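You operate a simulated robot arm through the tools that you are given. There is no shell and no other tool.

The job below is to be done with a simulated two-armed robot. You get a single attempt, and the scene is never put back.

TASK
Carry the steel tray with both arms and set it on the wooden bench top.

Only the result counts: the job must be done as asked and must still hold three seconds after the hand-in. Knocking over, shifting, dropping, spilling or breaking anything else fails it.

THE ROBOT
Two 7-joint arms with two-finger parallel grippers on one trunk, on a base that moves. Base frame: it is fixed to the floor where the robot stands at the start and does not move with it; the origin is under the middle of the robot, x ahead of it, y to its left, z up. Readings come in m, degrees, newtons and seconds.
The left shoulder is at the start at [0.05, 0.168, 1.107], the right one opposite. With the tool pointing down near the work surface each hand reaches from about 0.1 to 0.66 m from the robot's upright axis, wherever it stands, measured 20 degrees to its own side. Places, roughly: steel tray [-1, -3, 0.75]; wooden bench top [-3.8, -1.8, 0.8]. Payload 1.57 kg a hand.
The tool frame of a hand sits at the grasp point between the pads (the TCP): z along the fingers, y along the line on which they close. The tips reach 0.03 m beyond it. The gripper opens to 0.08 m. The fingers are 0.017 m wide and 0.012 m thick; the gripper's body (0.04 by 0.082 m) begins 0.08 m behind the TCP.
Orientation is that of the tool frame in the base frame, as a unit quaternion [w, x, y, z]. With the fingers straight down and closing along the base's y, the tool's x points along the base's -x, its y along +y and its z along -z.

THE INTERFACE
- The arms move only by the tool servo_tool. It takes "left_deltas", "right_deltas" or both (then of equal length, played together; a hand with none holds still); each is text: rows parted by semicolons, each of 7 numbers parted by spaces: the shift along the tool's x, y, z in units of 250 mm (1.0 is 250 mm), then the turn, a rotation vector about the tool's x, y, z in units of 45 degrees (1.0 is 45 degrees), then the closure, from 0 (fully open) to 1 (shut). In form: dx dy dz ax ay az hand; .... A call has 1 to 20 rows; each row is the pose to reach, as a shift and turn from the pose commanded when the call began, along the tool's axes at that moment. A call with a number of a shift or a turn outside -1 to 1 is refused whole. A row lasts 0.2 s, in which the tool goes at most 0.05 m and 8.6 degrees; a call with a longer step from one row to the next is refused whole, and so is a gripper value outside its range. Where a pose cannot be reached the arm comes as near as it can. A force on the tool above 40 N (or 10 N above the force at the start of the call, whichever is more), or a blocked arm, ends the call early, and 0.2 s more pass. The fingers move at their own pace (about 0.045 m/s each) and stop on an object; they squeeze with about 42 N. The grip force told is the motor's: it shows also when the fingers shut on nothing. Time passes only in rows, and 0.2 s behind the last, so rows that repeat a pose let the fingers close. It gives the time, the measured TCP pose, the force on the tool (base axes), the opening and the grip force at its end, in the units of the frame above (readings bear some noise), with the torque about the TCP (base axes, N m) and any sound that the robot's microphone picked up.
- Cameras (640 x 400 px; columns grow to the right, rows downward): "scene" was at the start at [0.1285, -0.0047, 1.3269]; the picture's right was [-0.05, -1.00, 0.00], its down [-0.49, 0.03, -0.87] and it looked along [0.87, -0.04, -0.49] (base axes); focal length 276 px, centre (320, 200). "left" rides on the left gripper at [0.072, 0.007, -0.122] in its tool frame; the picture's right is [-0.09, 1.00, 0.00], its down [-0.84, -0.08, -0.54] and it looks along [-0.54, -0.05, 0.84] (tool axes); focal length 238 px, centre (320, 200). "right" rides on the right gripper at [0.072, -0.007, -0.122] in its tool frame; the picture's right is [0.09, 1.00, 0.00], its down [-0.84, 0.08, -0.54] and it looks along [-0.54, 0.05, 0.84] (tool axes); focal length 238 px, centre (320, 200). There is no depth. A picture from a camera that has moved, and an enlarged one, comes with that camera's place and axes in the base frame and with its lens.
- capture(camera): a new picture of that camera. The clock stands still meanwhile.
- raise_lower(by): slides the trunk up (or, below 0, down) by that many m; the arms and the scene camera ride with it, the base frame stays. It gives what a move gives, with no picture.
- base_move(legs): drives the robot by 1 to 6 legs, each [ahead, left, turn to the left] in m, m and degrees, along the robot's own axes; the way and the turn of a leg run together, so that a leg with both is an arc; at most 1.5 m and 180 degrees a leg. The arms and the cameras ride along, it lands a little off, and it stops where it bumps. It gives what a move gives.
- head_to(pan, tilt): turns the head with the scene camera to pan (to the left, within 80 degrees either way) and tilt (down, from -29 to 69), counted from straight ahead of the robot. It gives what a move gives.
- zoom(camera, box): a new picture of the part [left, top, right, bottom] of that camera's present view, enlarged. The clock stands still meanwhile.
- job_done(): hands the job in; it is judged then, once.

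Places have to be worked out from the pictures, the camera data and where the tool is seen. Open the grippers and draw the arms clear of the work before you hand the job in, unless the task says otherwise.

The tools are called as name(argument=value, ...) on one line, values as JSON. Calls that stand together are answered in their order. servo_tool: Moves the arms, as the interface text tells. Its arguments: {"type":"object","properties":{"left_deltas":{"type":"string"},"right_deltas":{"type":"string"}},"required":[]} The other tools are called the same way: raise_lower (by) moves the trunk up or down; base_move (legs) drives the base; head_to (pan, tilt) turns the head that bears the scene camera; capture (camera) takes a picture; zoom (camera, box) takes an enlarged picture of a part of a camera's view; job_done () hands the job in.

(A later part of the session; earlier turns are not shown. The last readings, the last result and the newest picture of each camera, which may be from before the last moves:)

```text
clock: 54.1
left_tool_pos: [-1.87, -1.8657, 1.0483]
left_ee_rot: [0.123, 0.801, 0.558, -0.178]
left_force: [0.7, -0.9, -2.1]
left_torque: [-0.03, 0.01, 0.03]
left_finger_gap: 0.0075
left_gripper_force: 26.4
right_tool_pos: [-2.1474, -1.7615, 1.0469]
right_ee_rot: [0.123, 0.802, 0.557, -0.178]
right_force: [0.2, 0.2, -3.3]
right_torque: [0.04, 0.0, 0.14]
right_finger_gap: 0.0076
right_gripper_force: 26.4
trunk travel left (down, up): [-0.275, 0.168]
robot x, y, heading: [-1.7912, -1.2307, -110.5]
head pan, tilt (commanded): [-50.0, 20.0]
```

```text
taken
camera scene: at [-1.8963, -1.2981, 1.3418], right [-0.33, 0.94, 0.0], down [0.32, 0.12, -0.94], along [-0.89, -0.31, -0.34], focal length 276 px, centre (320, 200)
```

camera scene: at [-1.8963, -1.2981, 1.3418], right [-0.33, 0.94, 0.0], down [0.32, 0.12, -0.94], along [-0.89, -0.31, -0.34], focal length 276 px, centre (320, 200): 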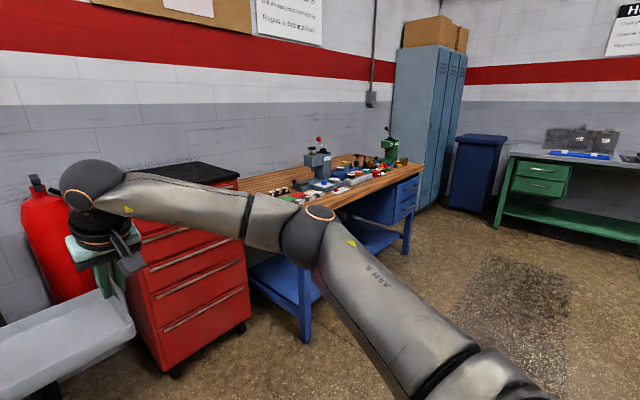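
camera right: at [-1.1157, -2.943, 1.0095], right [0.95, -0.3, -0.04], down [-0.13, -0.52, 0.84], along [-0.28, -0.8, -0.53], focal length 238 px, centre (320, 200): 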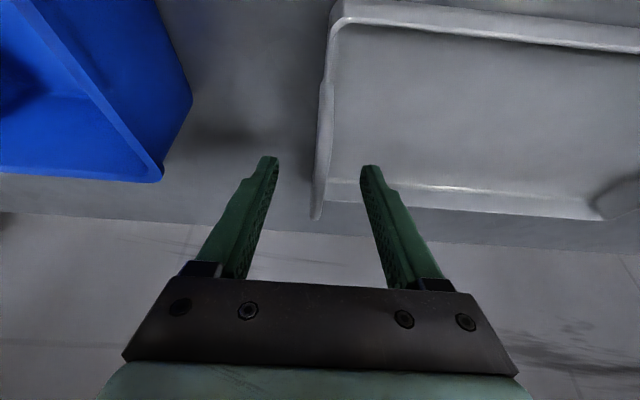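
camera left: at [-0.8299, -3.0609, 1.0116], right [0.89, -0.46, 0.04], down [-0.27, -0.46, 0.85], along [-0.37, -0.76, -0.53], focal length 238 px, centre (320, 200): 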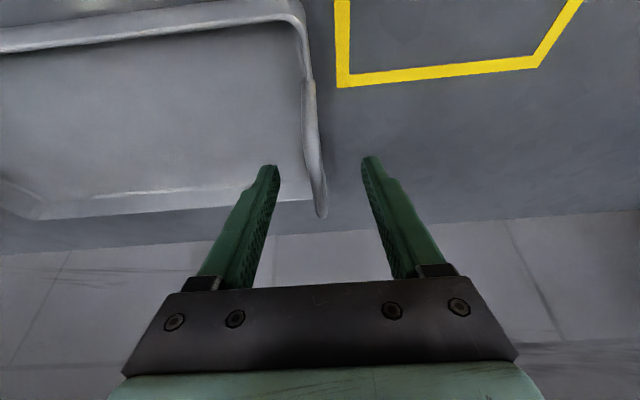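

The wooden bench has its left end open to view past the red cabinet, with fixtures in the middle. I strafe a further 1.1 m to stand in front of its left part, and look down on it.

base_move(legs=[[0, -1.1, -1.2]])

head_to(pan=-15, tilt=25)

capture(camera="scene")

```text
clock: 63.9
left_tool_pos: [-2.8841, -1.4919, 1.0492]
left_ee_rot: [0.124, 0.8, 0.56, -0.177]
left_force: [-0.6, -0.6, -3.0]
left_torque: [-0.02, -0.01, 0.0]
left_finger_gap: 0.0076
left_gripper_force: 26.4
right_tool_pos: [-3.1632, -1.3898, 1.048]
right_ee_rot: [0.125, 0.8, 0.559, -0.177]
right_force: [0.0, 0.7, -3.2]
right_torque: [0.03, 0.0, 0.18]
right_finger_gap: 0.0078
right_gripper_force: 26.8
trunk travel left (down, up): [-0.275, 0.168]
robot x, y, heading: [-2.8114, -0.8531, -110.3]
head pan, tilt (commanded): [-50.0, 20.0]
```

```text
clock: 64.9
left_tool_pos: [-2.8831, -1.491, 1.0493]
left_ee_rot: [0.124, 0.8, 0.559, -0.178]
left_force: [0.2, -0.5, -2.5]
left_torque: [0.0, -0.03, 0.05]
left_finger_gap: 0.0077
left_gripper_force: 26.3
right_tool_pos: [-3.1637, -1.3893, 1.0465]
right_ee_rot: [0.124, 0.801, 0.558, -0.178]
right_force: [-0.1, 0.0, -2.7]
right_torque: [0.0, -0.02, 0.14]
right_finger_gap: 0.0079
right_gripper_force: 26.7
trunk travel left (down, up): [-0.275, 0.168]
robot x, y, heading: [-2.812, -0.8516, -110.0]
head pan, tilt (commanded): [-15.0, 25.0]
```

```text
taken
camera scene: at [-2.8797, -0.967, 1.3337], right [-0.82, 0.58, 0.0], down [0.24, 0.35, -0.91], along [-0.52, -0.74, -0.42], focal length 276 px, centre (320, 200)
```

scene: 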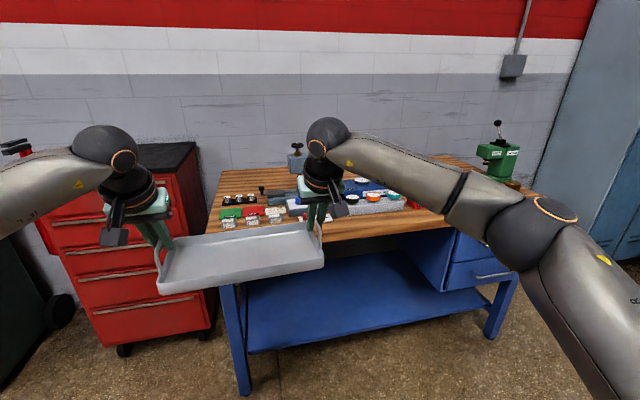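

I am now in front of the left part of the wooden bench. I use zoom and the wrist cameras, which look forward over the tray, to map the items and find a free patch.

zoom(camera="scene", box=[190, 110, 560, 300])

capture(camera="right")

capture(camera="left")

```text
1.73 times, centred on (375, 205) of scene
camera zoom: at [-2.8797, -0.967, 1.3337], right [-0.82, 0.58, 0.0], down [0.24, 0.35, -0.91], along [-0.52, -0.74, -0.42], focal length 478 px, centre (225, 191)
```

zoom: 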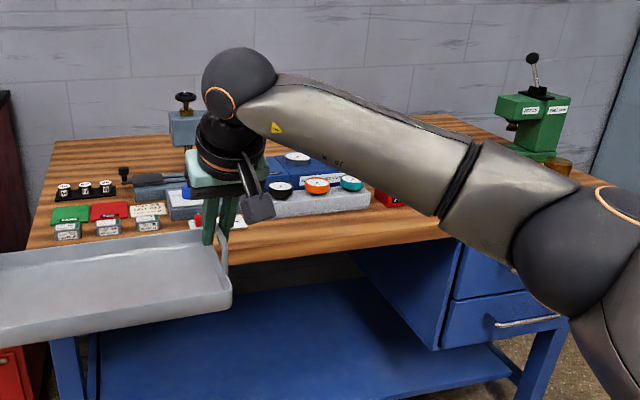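

```text
taken
camera right: at [-3.1283, -1.2779, 1.128], right [0.96, -0.26, -0.04], down [-0.11, -0.52, 0.84], along [-0.24, -0.81, -0.53], focal length 238 px, centre (320, 200)
```

right: 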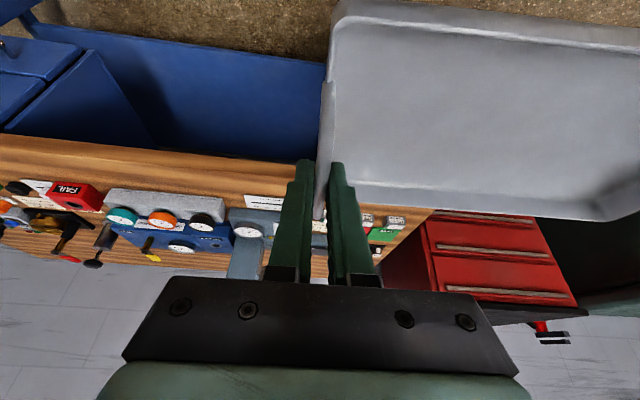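

```text
taken
camera left: at [-2.8387, -1.3838, 1.1308], right [0.91, -0.42, 0.04], down [-0.25, -0.47, 0.84], along [-0.33, -0.78, -0.53], focal length 238 px, centre (320, 200)
```

left: 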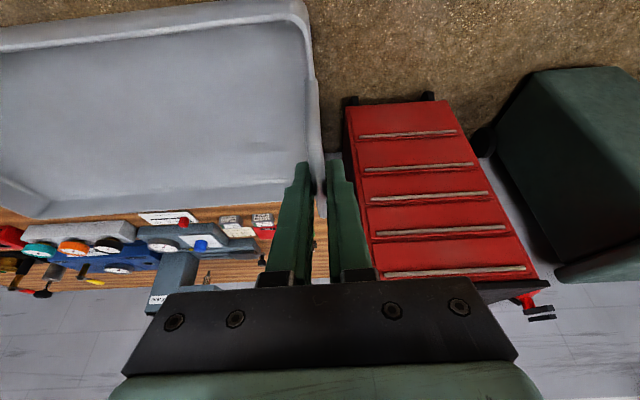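

The middle-left of the bench is full of fixtures. I strafe right 0.75 m to see the right half of the bench.

base_move(legs=[[0, -0.75, -1.5]])

head_to(pan=0, tilt=25)

capture(camera="scene")

capture(camera="right")

capture(camera="left")

```text
clock: 71.8
left_tool_pos: [-3.5979, -1.2236, 1.0493]
left_ee_rot: [0.122, 0.806, 0.551, -0.178]
left_force: [0.3, -1.0, -2.1]
left_torque: [-0.02, 0.0, 0.01]
left_finger_gap: 0.0076
left_gripper_force: 26.5
right_tool_pos: [-3.873, -1.1159, 1.0483]
right_ee_rot: [0.122, 0.808, 0.549, -0.179]
right_force: [-0.1, 0.2, -2.1]
right_torque: [0.02, -0.04, 0.11]
right_finger_gap: 0.0076
right_gripper_force: 26.6
trunk travel left (down, up): [-0.275, 0.168]
robot x, y, heading: [-3.511, -0.5878, -111.6]
head pan, tilt (commanded): [-15.0, 25.0]
```

```text
clock: 72.6
left_tool_pos: [-3.5983, -1.2241, 1.0484]
left_ee_rot: [0.121, 0.807, 0.55, -0.179]
left_force: [-1.6, -0.1, -3.1]
left_torque: [-0.03, 0.01, 0.04]
left_finger_gap: 0.0073
left_gripper_force: 26.5
right_tool_pos: [-3.8717, -1.1149, 1.0477]
right_ee_rot: [0.12, 0.808, 0.549, -0.18]
right_force: [0.2, 0.8, -2.6]
right_torque: [0.04, 0.01, 0.16]
right_finger_gap: 0.0077
right_gripper_force: 27.2
trunk travel left (down, up): [-0.275, 0.168]
robot x, y, heading: [-3.5088, -0.5893, -111.5]
head pan, tilt (commanded): [0.0, 25.0]
```

```text
taken
camera scene: at [-3.558, -0.7122, 1.3337], right [-0.93, 0.37, 0.0], down [0.16, 0.39, -0.91], along [-0.33, -0.84, -0.42], focal length 276 px, centre (320, 200)
```

scene: 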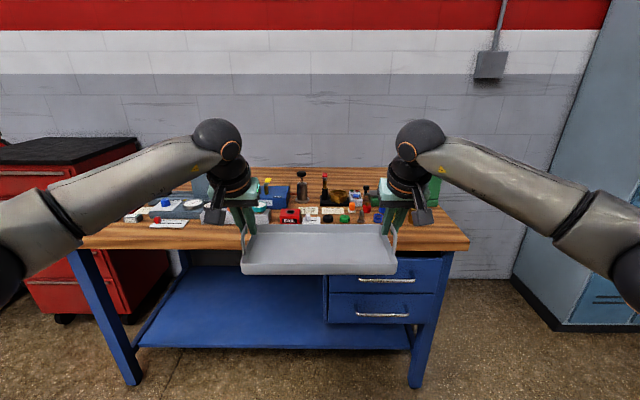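

```text
taken
camera right: at [-3.8356, -1.0048, 1.1279], right [0.96, -0.29, -0.04], down [-0.12, -0.52, 0.84], along [-0.26, -0.8, -0.53], focal length 238 px, centre (320, 200)
```

right: 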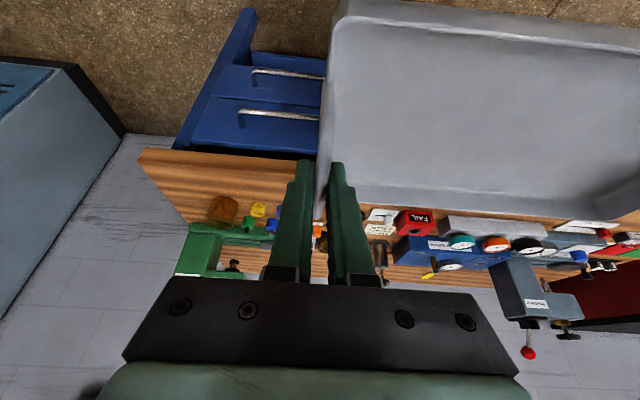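

```text
taken
camera left: at [-3.5489, -1.1182, 1.1307], right [0.9, -0.44, 0.04], down [-0.27, -0.47, 0.84], along [-0.35, -0.77, -0.53], focal length 238 px, centre (320, 200)
```

left: 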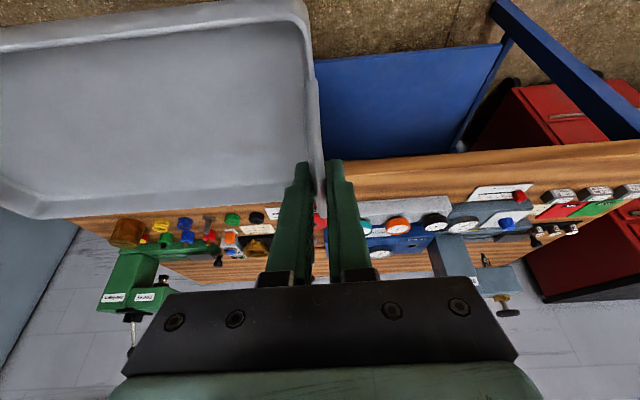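

I see the whole bench front now. I zoom in to measure where the items end and how wide the free front strip is.

zoom(camera="scene", box=[70, 150, 290, 280])

zoom(camera="scene", box=[260, 150, 480, 280])

zoom(camera="right", box=[130, 130, 330, 290])

zoom(camera="left", box=[320, 120, 640, 330])

```text
2.91 times, centred on (180, 215) of scene
camera zoom: at [-3.558, -0.7122, 1.3337], right [-0.93, 0.37, 0.0], down [0.16, 0.39, -0.91], along [-0.33, -0.84, -0.42], focal length 804 px, centre (727, 156)
```

zoom: 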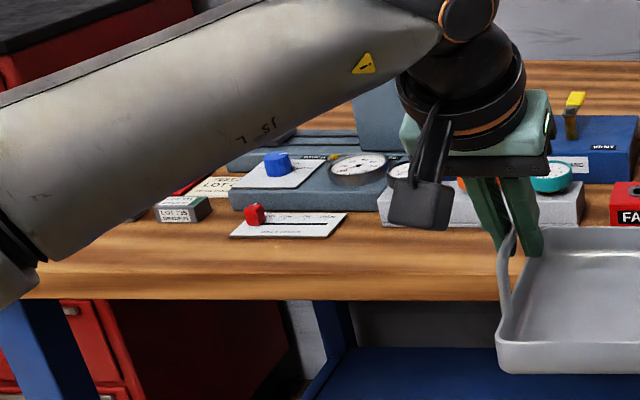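

```text
2.91 times, centred on (370, 215) of scene
camera zoom: at [-3.558, -0.7122, 1.3337], right [-0.93, 0.37, 0.0], down [0.16, 0.39, -0.91], along [-0.33, -0.84, -0.42], focal length 804 px, centre (174, 156)
```

zoom: 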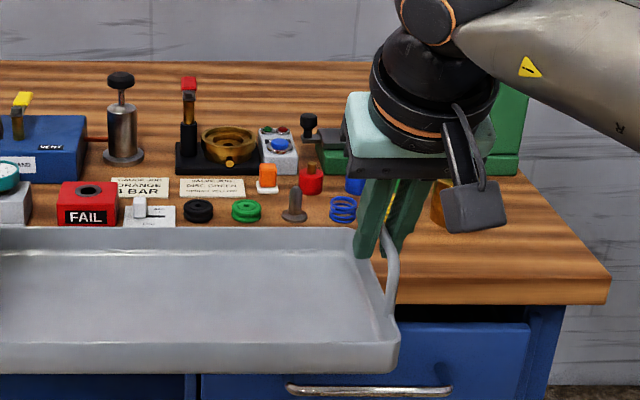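

```text
2.50 times, centred on (230, 210) of right
camera zoom: at [-3.8356, -1.0048, 1.1279], right [0.96, -0.29, -0.04], down [-0.12, -0.52, 0.84], along [-0.26, -0.8, -0.53], focal length 596 px, centre (545, 175)
```

zoom: 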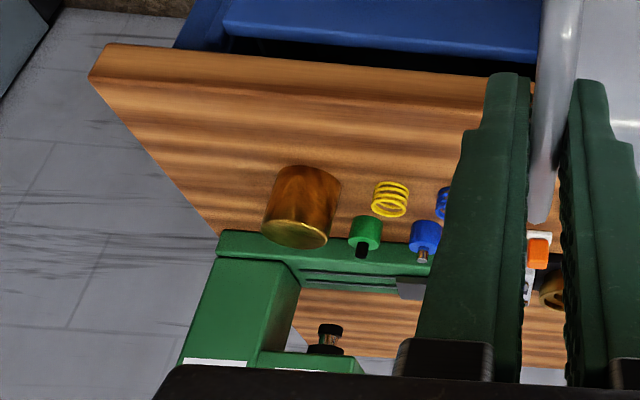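

```text
1.90 times, centred on (480, 225) of left
camera zoom: at [-3.5489, -1.1182, 1.1307], right [0.9, -0.44, 0.04], down [-0.27, -0.47, 0.84], along [-0.35, -0.77, -0.53], focal length 454 px, centre (15, 152)
```

zoom: 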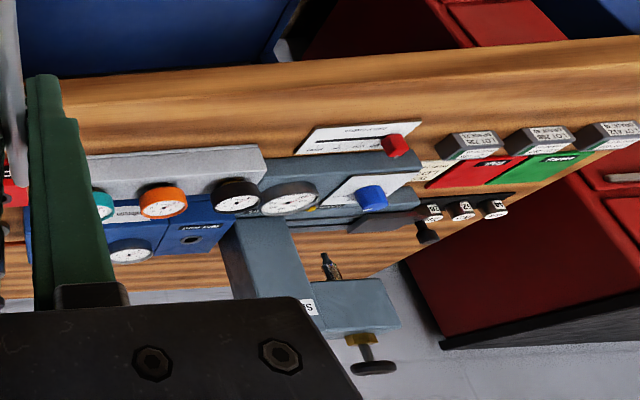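

The bench top comes out at z of about 0.834 with its front edge 0.75 m ahead of the head camera; the items seem to begin only about 0.11 m behind the edge here. I raise the trunk to get a higher view of the bench and look for a patch big enough for the 0.31 x 0.15 m tray.

raise_lower(by=0.16)

head_to(pan=0, tilt=30)

capture(camera="scene")

capture(camera="left")

capture(camera="right")

```text
clock: 74.4
left_tool_pos: [-3.597, -1.2237, 1.2089]
left_ee_rot: [0.122, 0.807, 0.55, -0.178]
left_force: [-0.4, -0.2, -2.0]
left_torque: [0.01, 0.0, 0.02]
left_finger_gap: 0.0074
left_gripper_force: 27.0
right_tool_pos: [-3.8727, -1.116, 1.2068]
right_ee_rot: [0.12, 0.807, 0.549, -0.179]
right_force: [0.1, 0.8, -2.9]
right_torque: [-0.02, 0.0, 0.15]
right_finger_gap: 0.0076
right_gripper_force: 26.6
trunk travel left (down, up): [-0.435, 0.008]
robot x, y, heading: [-3.5074, -0.587, -111.8]
head pan, tilt (commanded): [0.0, 25.0]
```

```text
clock: 75.1
left_tool_pos: [-3.5984, -1.2236, 1.2085]
left_ee_rot: [0.122, 0.807, 0.55, -0.179]
left_force: [0.3, -1.0, -2.9]
left_torque: [0.01, -0.01, 0.03]
left_finger_gap: 0.0073
left_gripper_force: 27.1
right_tool_pos: [-3.8735, -1.117, 1.2075]
right_ee_rot: [0.121, 0.808, 0.549, -0.179]
right_force: [0.6, 0.8, -2.9]
right_torque: [0.02, -0.01, 0.11]
right_finger_gap: 0.0077
right_gripper_force: 27.1
trunk travel left (down, up): [-0.435, 0.008]
robot x, y, heading: [-3.5081, -0.5904, -111.5]
head pan, tilt (commanded): [0.0, 30.0]
```

```text
taken
camera scene: at [-3.5574, -0.7107, 1.4857], right [-0.93, 0.37, 0.0], down [0.18, 0.47, -0.87], along [-0.32, -0.81, -0.5], focal length 276 px, centre (320, 200)
```

scene: 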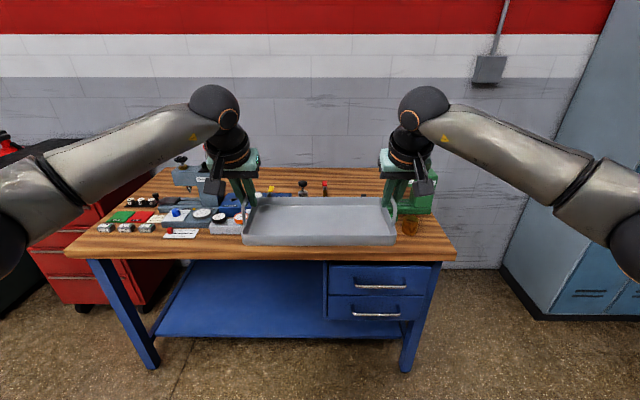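

```text
taken
camera left: at [-3.5489, -1.1183, 1.2908], right [0.9, -0.44, 0.04], down [-0.27, -0.46, 0.84], along [-0.35, -0.77, -0.53], focal length 238 px, centre (320, 200)
```

left: 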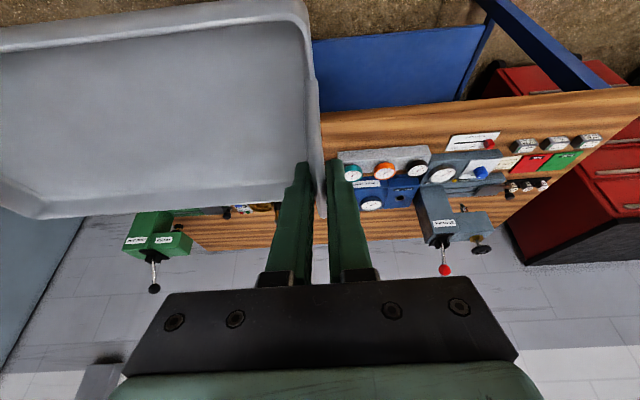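

```text
taken
camera right: at [-3.8357, -1.0048, 1.288], right [0.96, -0.29, -0.04], down [-0.12, -0.52, 0.84], along [-0.27, -0.8, -0.53], focal length 238 px, centre (320, 200)
```

right: 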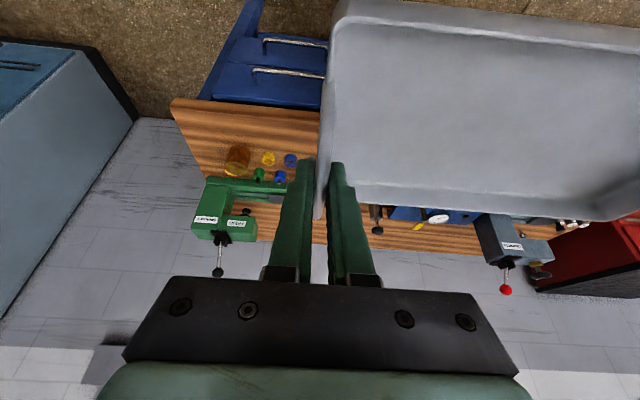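

The higher view shows more of the top. I zoom in on both halves and the wrist views for measuring the free strip.

zoom(camera="scene", box=[60, 155, 260, 275])

zoom(camera="left", box=[310, 70, 640, 270])

zoom(camera="right", box=[160, 80, 360, 260])

zoom(camera="scene", box=[230, 150, 470, 280])

```text
3.20 times, centred on (160, 215) of scene
camera zoom: at [-3.5574, -0.7107, 1.4857], right [-0.93, 0.37, 0.0], down [0.18, 0.47, -0.87], along [-0.32, -0.81, -0.5], focal length 885 px, centre (832, 152)
```

zoom: 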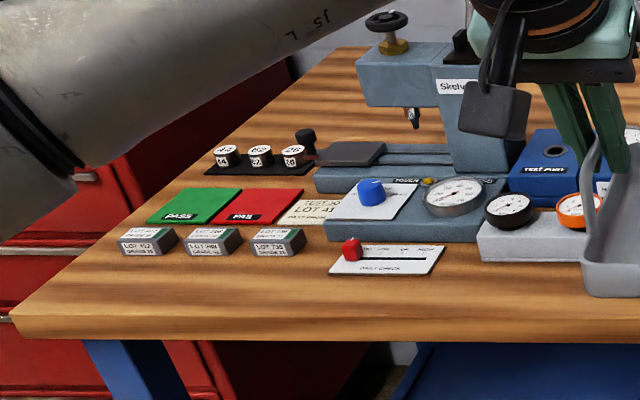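

```text
1.94 times, centred on (475, 170) of left
camera zoom: at [-3.5489, -1.1183, 1.2908], right [0.9, -0.44, 0.04], down [-0.27, -0.46, 0.84], along [-0.35, -0.77, -0.53], focal length 462 px, centre (19, 258)
```

zoom: 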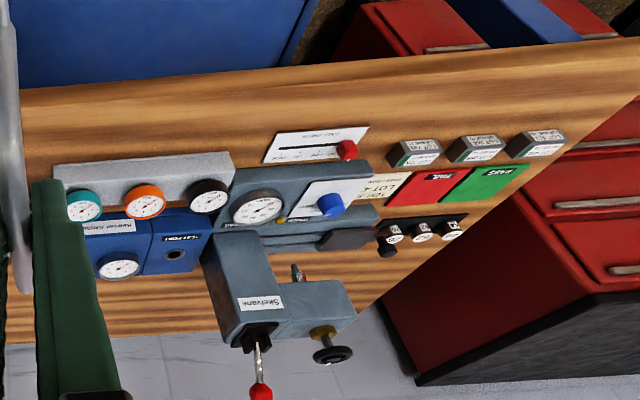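

```text
2.22 times, centred on (260, 170) of right
camera zoom: at [-3.8357, -1.0048, 1.288], right [0.96, -0.29, -0.04], down [-0.12, -0.52, 0.84], along [-0.27, -0.8, -0.53], focal length 530 px, centre (453, 267)
```

zoom: 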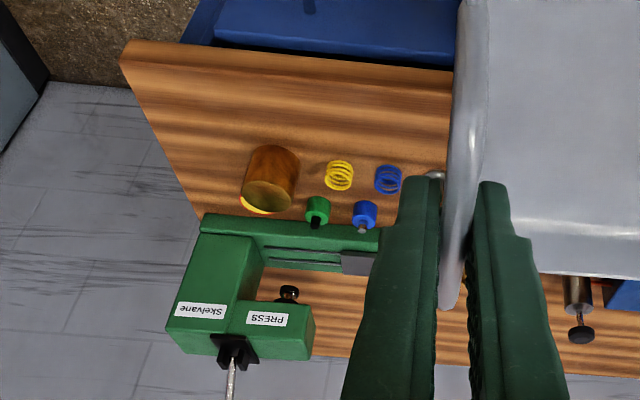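

```text
2.67 times, centred on (350, 215) of scene
camera zoom: at [-3.5574, -0.7107, 1.4857], right [-0.93, 0.37, 0.0], down [0.18, 0.47, -0.87], along [-0.32, -0.81, -0.5], focal length 737 px, centre (240, 160)
```

zoom: 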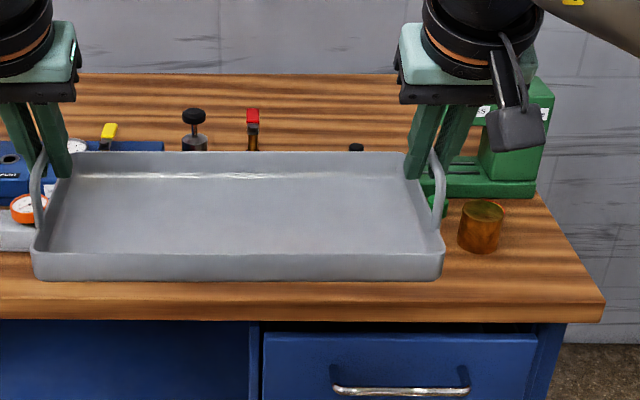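

The top is covered by fixtures from about 0.11 m behind the front edge to 0.4 m back; only the front strip can be reached without touching anything. The most room is in front of the two rings, pin and coils on the right half, so I strafe right about 0.155 m to line the tray up with that stretch.

base_move(legs=[[0, -0.155, 0]])

capture(camera="scene")

capture(camera="right")

capture(camera="left")

```text
clock: 77.1
left_tool_pos: [-3.7438, -1.1671, 1.2092]
left_ee_rot: [0.122, 0.807, 0.55, -0.178]
left_force: [-0.1, 0.0, -2.3]
left_torque: [0.0, -0.01, 0.0]
left_finger_gap: 0.0075
left_gripper_force: 27.0
right_tool_pos: [-4.0196, -1.0587, 1.2074]
right_ee_rot: [0.122, 0.807, 0.549, -0.179]
right_force: [-0.4, -0.3, -2.5]
right_torque: [0.04, 0.0, 0.13]
right_finger_gap: 0.0075
right_gripper_force: 26.9
trunk travel left (down, up): [-0.435, 0.008]
robot x, y, heading: [-3.6513, -0.5331, -111.5]
head pan, tilt (commanded): [0.0, 30.0]
```

```text
taken
camera scene: at [-3.7035, -0.6531, 1.4857], right [-0.93, 0.37, 0.0], down [0.18, 0.47, -0.87], along [-0.32, -0.81, -0.5], focal length 276 px, centre (320, 200)
```

scene: 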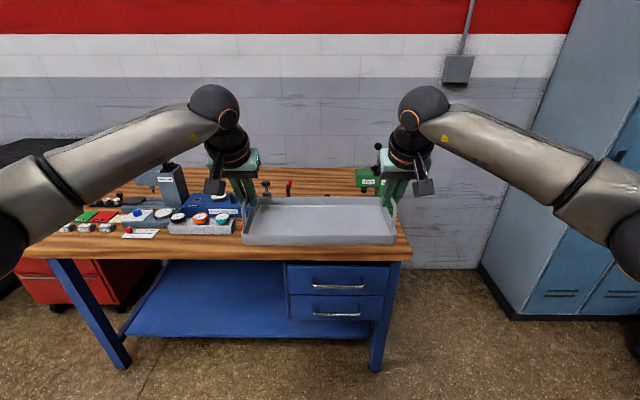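

```text
taken
camera right: at [-3.9815, -0.9474, 1.2879], right [0.96, -0.29, -0.04], down [-0.12, -0.52, 0.84], along [-0.26, -0.8, -0.53], focal length 238 px, centre (320, 200)
```

right: 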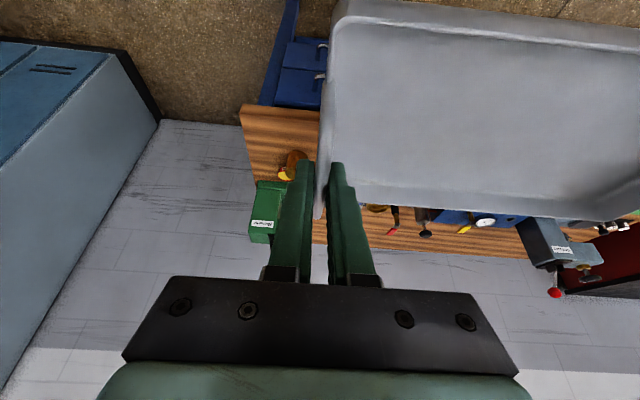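

```text
taken
camera left: at [-3.6947, -1.0607, 1.2908], right [0.9, -0.44, 0.04], down [-0.27, -0.47, 0.84], along [-0.35, -0.77, -0.53], focal length 238 px, centre (320, 200)
```

left: 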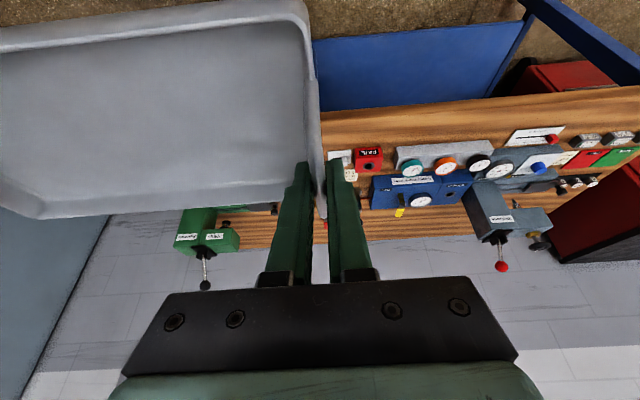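

The strafe was accurate (0.157 m). I drive ahead 0.2 m with the tray still high, bringing it nearly over the front strip.

base_move(legs=[[0.2, 0, 0]])

head_to(pan=0, tilt=42)

capture(camera="scene")

capture(camera="right")

capture(camera="left")

```text
clock: 78.7
left_tool_pos: [-3.8128, -1.3542, 1.209]
left_ee_rot: [0.121, 0.805, 0.552, -0.178]
left_force: [0.2, -0.6, -2.8]
left_torque: [0.02, 0.02, 0.03]
left_finger_gap: 0.0077
left_gripper_force: 26.8
right_tool_pos: [-4.0885, -1.2455, 1.2076]
right_ee_rot: [0.12, 0.806, 0.551, -0.178]
right_force: [0.4, 0.4, -1.9]
right_torque: [-0.01, 0.01, 0.13]
right_finger_gap: 0.0076
right_gripper_force: 27.1
trunk travel left (down, up): [-0.435, 0.008]
robot x, y, heading: [-3.7233, -0.7173, -110.9]
head pan, tilt (commanded): [0.0, 30.0]
```

```text
clock: 79.5
left_tool_pos: [-3.8112, -1.3528, 1.2097]
left_ee_rot: [0.123, 0.805, 0.553, -0.177]
left_force: [-0.8, -0.1, -2.2]
left_torque: [-0.03, -0.03, 0.01]
left_finger_gap: 0.0074
left_gripper_force: 27.0
right_tool_pos: [-4.0886, -1.2473, 1.2069]
right_ee_rot: [0.121, 0.806, 0.552, -0.179]
right_force: [0.4, 1.2, -2.1]
right_torque: [0.04, 0.0, 0.16]
right_finger_gap: 0.0074
right_gripper_force: 27.2
trunk travel left (down, up): [-0.435, 0.008]
robot x, y, heading: [-3.7231, -0.7146, -111.3]
head pan, tilt (commanded): [0.0, 42.0]
```

```text
taken
camera scene: at [-3.7725, -0.8327, 1.4675], right [-0.93, 0.36, 0.0], down [0.24, 0.62, -0.74], along [-0.27, -0.69, -0.67], focal length 276 px, centre (320, 200)
```

scene: 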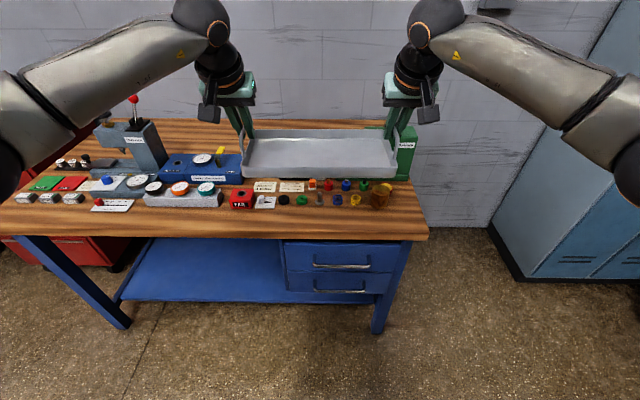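

```text
taken
camera right: at [-4.0513, -1.135, 1.2881], right [0.96, -0.28, -0.04], down [-0.12, -0.52, 0.84], along [-0.26, -0.8, -0.53], focal length 238 px, centre (320, 200)
```

right: 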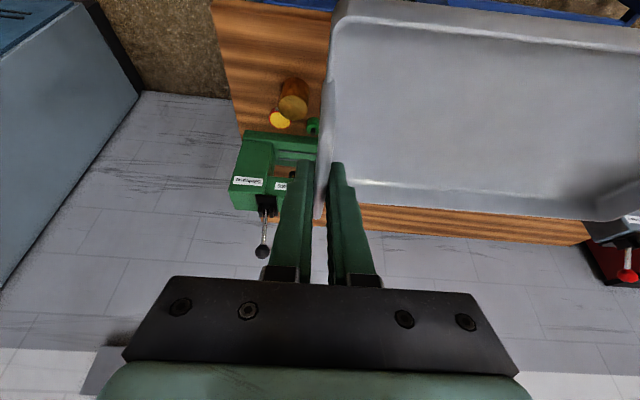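

```text
taken
camera left: at [-3.7639, -1.2466, 1.2908], right [0.9, -0.44, 0.04], down [-0.26, -0.47, 0.84], along [-0.35, -0.77, -0.53], focal length 238 px, centre (320, 200)
```

left: 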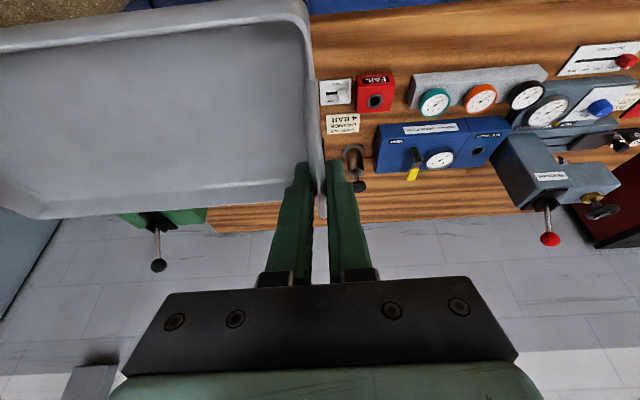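

Now the head camera sees the front strip and the first row of items under the raised tray. I zoom to measure them.

zoom(camera="scene", box=[230, 170, 440, 250])

zoom(camera="scene", box=[0, 150, 250, 260])

zoom(camera="left", box=[300, 0, 640, 260])

```text
3.05 times, centred on (335, 210) of scene
camera zoom: at [-3.7725, -0.8327, 1.4675], right [-0.93, 0.36, 0.0], down [0.24, 0.62, -0.74], along [-0.27, -0.69, -0.67], focal length 843 px, centre (274, 170)
```

zoom: 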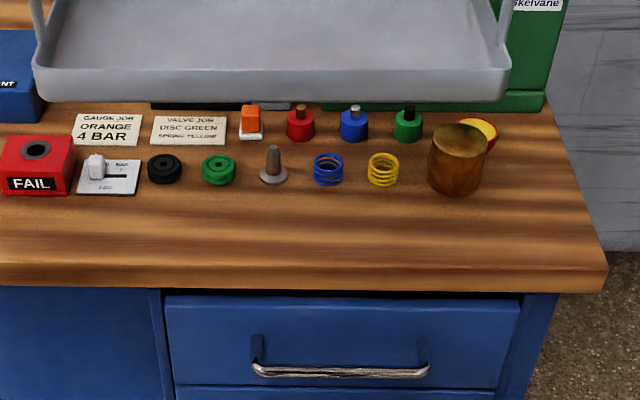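

```text
2.56 times, centred on (125, 205) of scene
camera zoom: at [-3.7725, -0.8327, 1.4675], right [-0.93, 0.36, 0.0], down [0.24, 0.62, -0.74], along [-0.27, -0.69, -0.67], focal length 708 px, centre (819, 187)
```

zoom: 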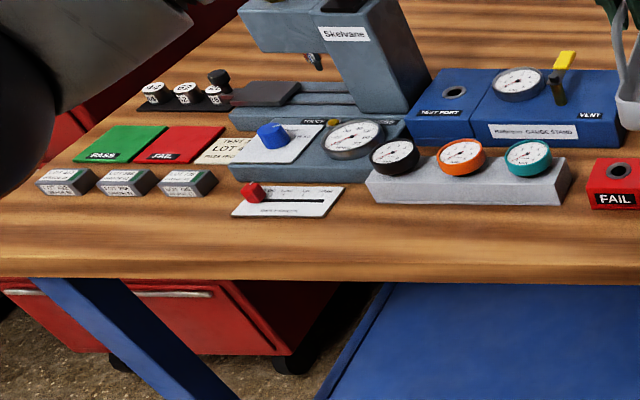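

```text
1.54 times, centred on (470, 130) of left
camera zoom: at [-3.7639, -1.2466, 1.2908], right [0.9, -0.44, 0.04], down [-0.26, -0.47, 0.84], along [-0.35, -0.77, -0.53], focal length 367 px, centre (89, 308)
```

zoom: 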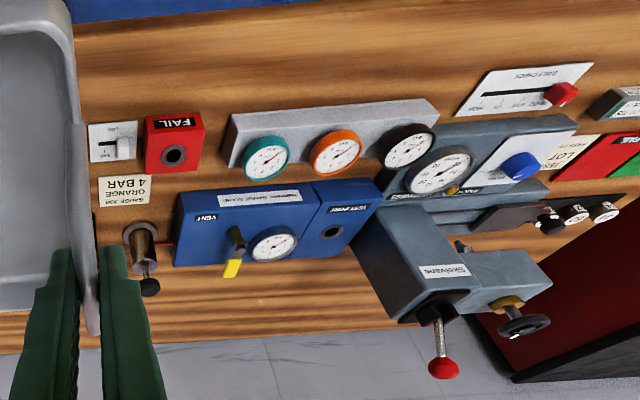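

I zoom further on the strip to fix the front edge row and the items' front rows.

zoom(camera="scene", box=[260, 200, 350, 256])

zoom(camera="scene", box=[345, 200, 435, 256])

```text
7.11 times, centred on (305, 228) of scene
camera zoom: at [-3.7725, -0.8327, 1.4675], right [-0.93, 0.36, 0.0], down [0.24, 0.62, -0.74], along [-0.27, -0.69, -0.67], focal length 1966 px, centre (427, 1)
```

zoom: 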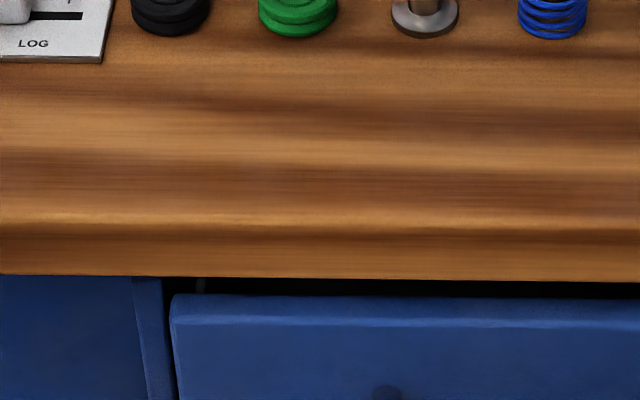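

```text
7.11 times, centred on (390, 228) of scene
camera zoom: at [-3.7725, -0.8327, 1.4675], right [-0.93, 0.36, 0.0], down [0.24, 0.62, -0.74], along [-0.27, -0.69, -0.67], focal length 1966 px, centre (-178, 1)
```

zoom: 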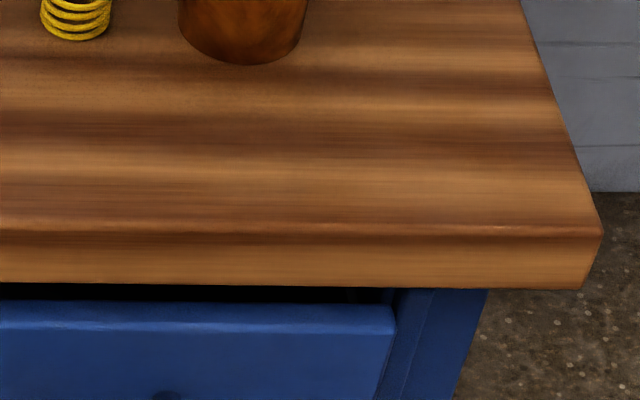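

The strip in front of the rings, pin and coils is about 0.117 m deep, bounded by the LOG card on the left (lateral -0.152) and the brown cup on the right (+0.168); the robot is turned about 1.2 degrees left of the bench's normal. I correct the heading and go 0.08 m ahead, still high, then re-measure.

base_move(legs=[[0, 0, -1.2], [0.08, 0, 0]])

capture(camera="scene")

zoom(camera="scene", box=[240, 180, 440, 290])

```text
clock: 80.9
left_tool_pos: [-3.8556, -1.4238, 1.2081]
left_ee_rot: [0.12, 0.811, 0.543, -0.18]
left_force: [0.1, 0.7, -2.8]
left_torque: [0.01, 0.02, 0.02]
left_finger_gap: 0.0074
left_gripper_force: 26.4
right_tool_pos: [-4.1298, -1.3116, 1.2066]
right_ee_rot: [0.119, 0.811, 0.543, -0.18]
right_force: [0.5, -1.0, -3.2]
right_torque: [-0.03, -0.04, 0.1]
right_finger_gap: 0.0075
right_gripper_force: 26.8
trunk travel left (down, up): [-0.435, 0.008]
robot x, y, heading: [-3.7525, -0.7927, -112.3]
head pan, tilt (commanded): [0.0, 42.0]
```

```text
taken
camera scene: at [-3.8051, -0.9046, 1.4673], right [-0.92, 0.38, 0.0], down [0.26, 0.62, -0.74], along [-0.28, -0.69, -0.67], focal length 276 px, centre (320, 200)
```

scene: 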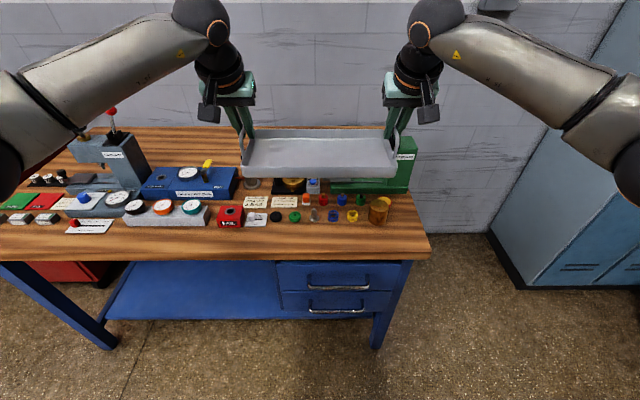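

```text
3.20 times, centred on (340, 235) of scene
camera zoom: at [-3.8051, -0.9046, 1.4673], right [-0.92, 0.38, 0.0], down [0.26, 0.62, -0.74], along [-0.28, -0.69, -0.67], focal length 885 px, centre (256, 88)
```

zoom: 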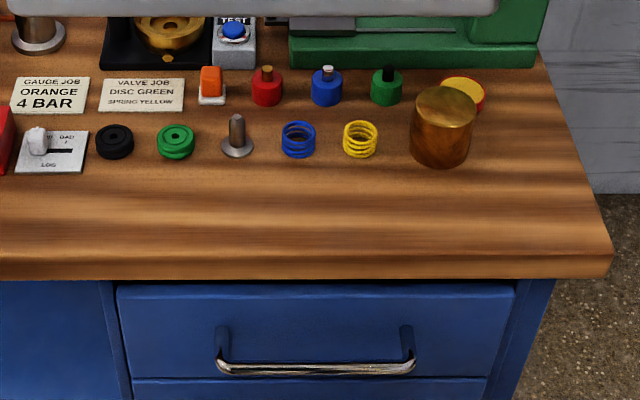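

The heading now matches the bench edge. I take fine zooms of the strip once more for final offsets.

zoom(camera="scene", box=[230, 205, 330, 267])

zoom(camera="scene", box=[335, 205, 435, 267])

zoom(camera="scene", box=[225, 90, 415, 200])

```text
6.40 times, centred on (280, 236) of scene
camera zoom: at [-3.8051, -0.9046, 1.4673], right [-0.92, 0.38, 0.0], down [0.26, 0.62, -0.74], along [-0.28, -0.69, -0.67], focal length 1770 px, centre (576, -30)
```

zoom: 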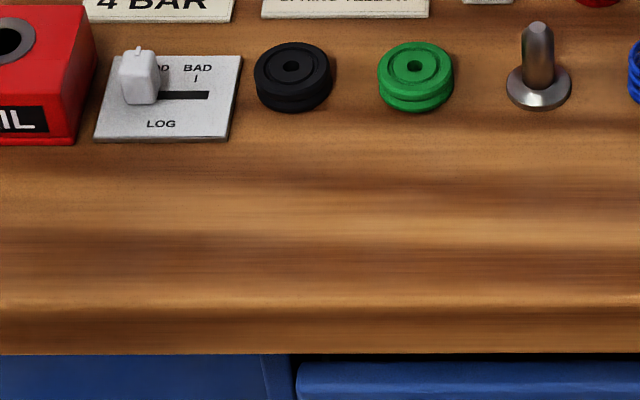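

```text
6.40 times, centred on (385, 236) of scene
camera zoom: at [-3.8051, -0.9046, 1.4673], right [-0.92, 0.38, 0.0], down [0.26, 0.62, -0.74], along [-0.28, -0.69, -0.67], focal length 1770 px, centre (-96, -30)
```

zoom: 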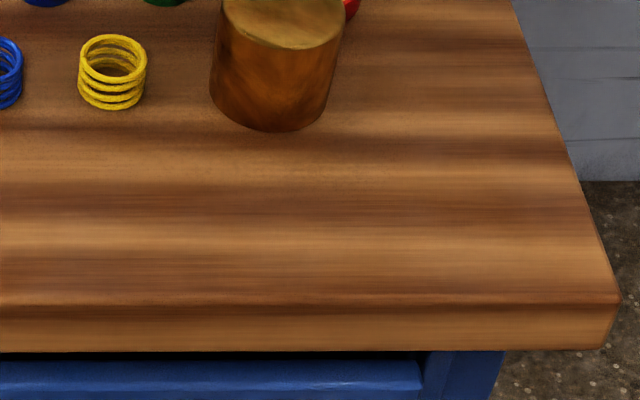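

```text
3.37 times, centred on (320, 145) of scene
camera zoom: at [-3.8051, -0.9046, 1.4673], right [-0.92, 0.38, 0.0], down [0.26, 0.62, -0.74], along [-0.28, -0.69, -0.67], focal length 931 px, centre (320, 385)
```

zoom: 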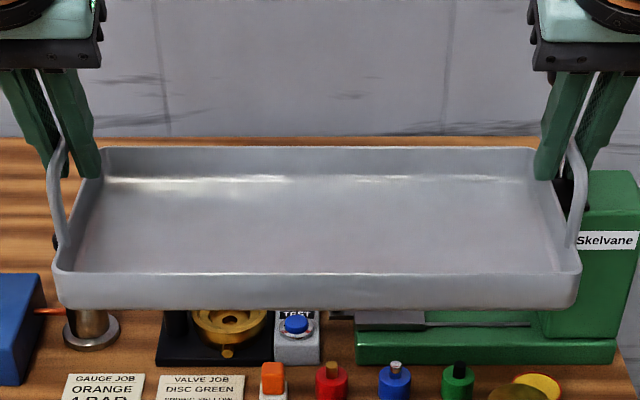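

The edge is now square to the robot: front edge at D=0.486 m, rings at 0.604, cup at 0.590, card at 0.584, while the tray's back is at about 0.571, so lowering here is clear of everything. I bring the trunk down by 0.16 m and check.

raise_lower(by=-0.16)

capture(camera="scene")

capture(camera="right")

capture(camera="left")

```text
clock: 82.7
left_tool_pos: [-3.8563, -1.4224, 1.0501]
left_ee_rot: [0.121, 0.811, 0.544, -0.18]
left_force: [0.9, 0.0, -2.8]
left_torque: [0.03, -0.03, 0.01]
left_finger_gap: 0.0076
left_gripper_force: 26.7
right_tool_pos: [-4.1283, -1.3099, 1.048]
right_ee_rot: [0.119, 0.811, 0.543, -0.181]
right_force: [-0.3, 0.6, -2.5]
right_torque: [-0.04, 0.01, 0.1]
right_finger_gap: 0.0073
right_gripper_force: 26.7
trunk travel left (down, up): [-0.275, 0.168]
robot x, y, heading: [-3.7534, -0.7892, -112.4]
head pan, tilt (commanded): [0.0, 42.0]
```

```text
taken
camera scene: at [-3.8046, -0.9036, 1.3075], right [-0.92, 0.38, 0.0], down [0.26, 0.62, -0.74], along [-0.28, -0.69, -0.67], focal length 276 px, centre (320, 200)
```

scene: 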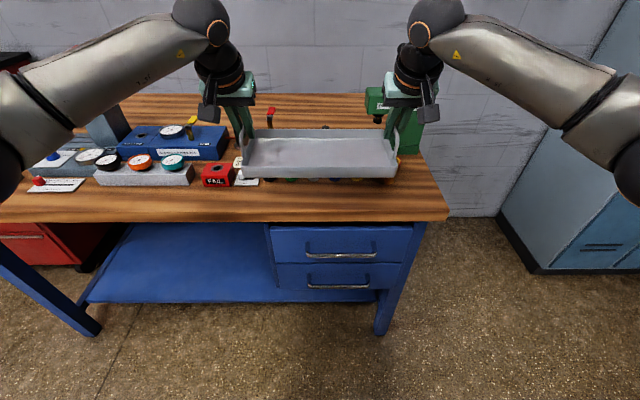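

```text
taken
camera right: at [-4.0899, -1.1997, 1.1283], right [0.95, -0.3, -0.04], down [-0.13, -0.52, 0.84], along [-0.28, -0.8, -0.53], focal length 238 px, centre (320, 200)
```

right: 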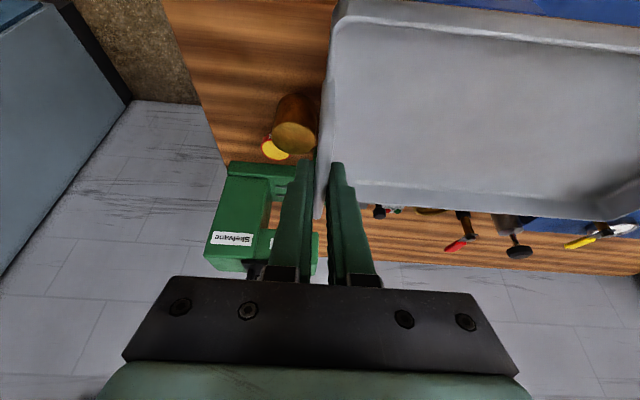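

```text
taken
camera left: at [-3.8049, -1.3175, 1.131], right [0.89, -0.45, 0.04], down [-0.27, -0.46, 0.84], along [-0.37, -0.76, -0.53], focal length 238 px, centre (320, 200)
```

left: 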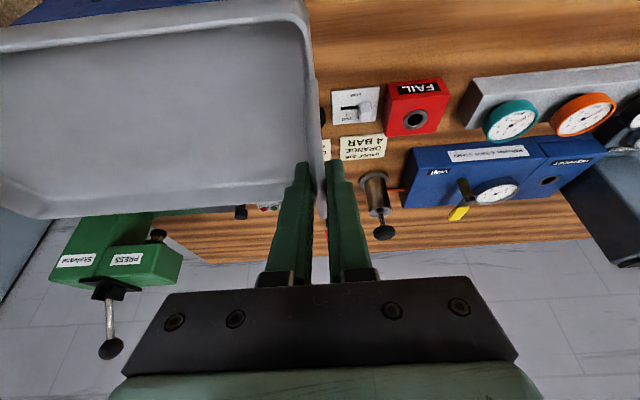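

Same tilt at two heights gives a clean vertical baseline. I zoom on the front edge and visible items to refine the bench height.

zoom(camera="scene", box=[180, 165, 280, 227])

zoom(camera="scene", box=[360, 165, 460, 227])

zoom(camera="right", box=[200, 70, 340, 230])

zoom(camera="left", box=[290, 60, 470, 260])

```text
6.40 times, centred on (230, 196) of scene
camera zoom: at [-3.8046, -0.9036, 1.3075], right [-0.92, 0.38, 0.0], down [0.26, 0.62, -0.74], along [-0.28, -0.69, -0.67], focal length 1770 px, centre (896, 226)
```

zoom: 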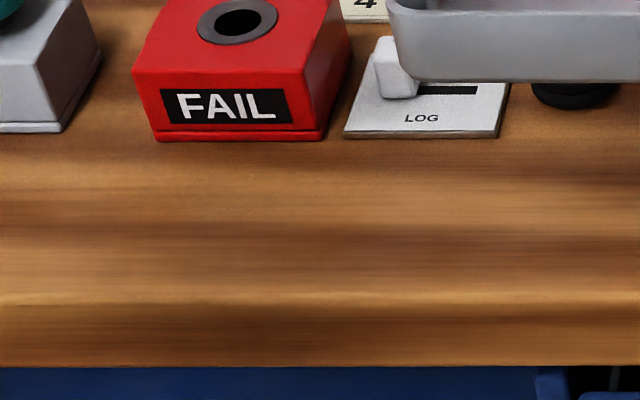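

```text
6.40 times, centred on (410, 196) of scene
camera zoom: at [-3.8046, -0.9036, 1.3075], right [-0.92, 0.38, 0.0], down [0.26, 0.62, -0.74], along [-0.28, -0.69, -0.67], focal length 1770 px, centre (-256, 226)
```

zoom: 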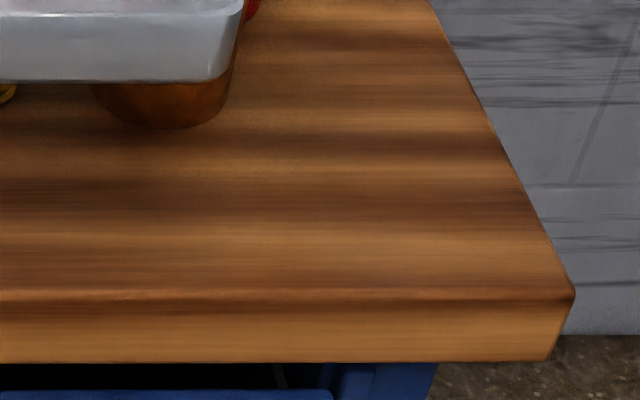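

```text
2.50 times, centred on (270, 150) of right
camera zoom: at [-4.0899, -1.1997, 1.1283], right [0.95, -0.3, -0.04], down [-0.13, -0.52, 0.84], along [-0.28, -0.8, -0.53], focal length 596 px, centre (445, 325)
```

zoom: 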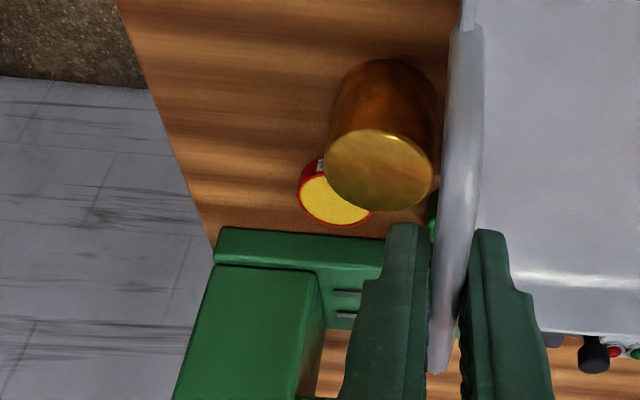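

```text
2.00 times, centred on (380, 160) of left
camera zoom: at [-3.8049, -1.3175, 1.131], right [0.89, -0.45, 0.04], down [-0.27, -0.46, 0.84], along [-0.37, -0.76, -0.53], focal length 477 px, centre (200, 280)
```

zoom: 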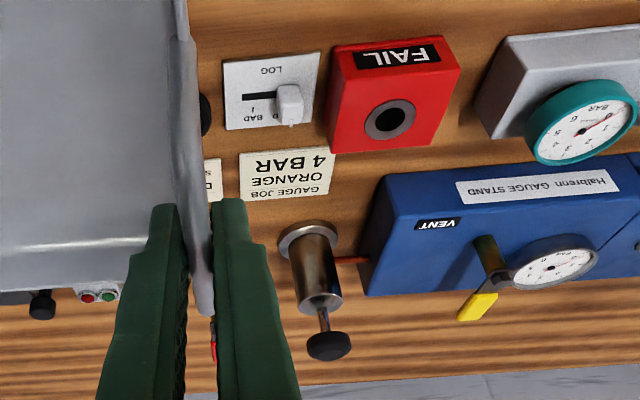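

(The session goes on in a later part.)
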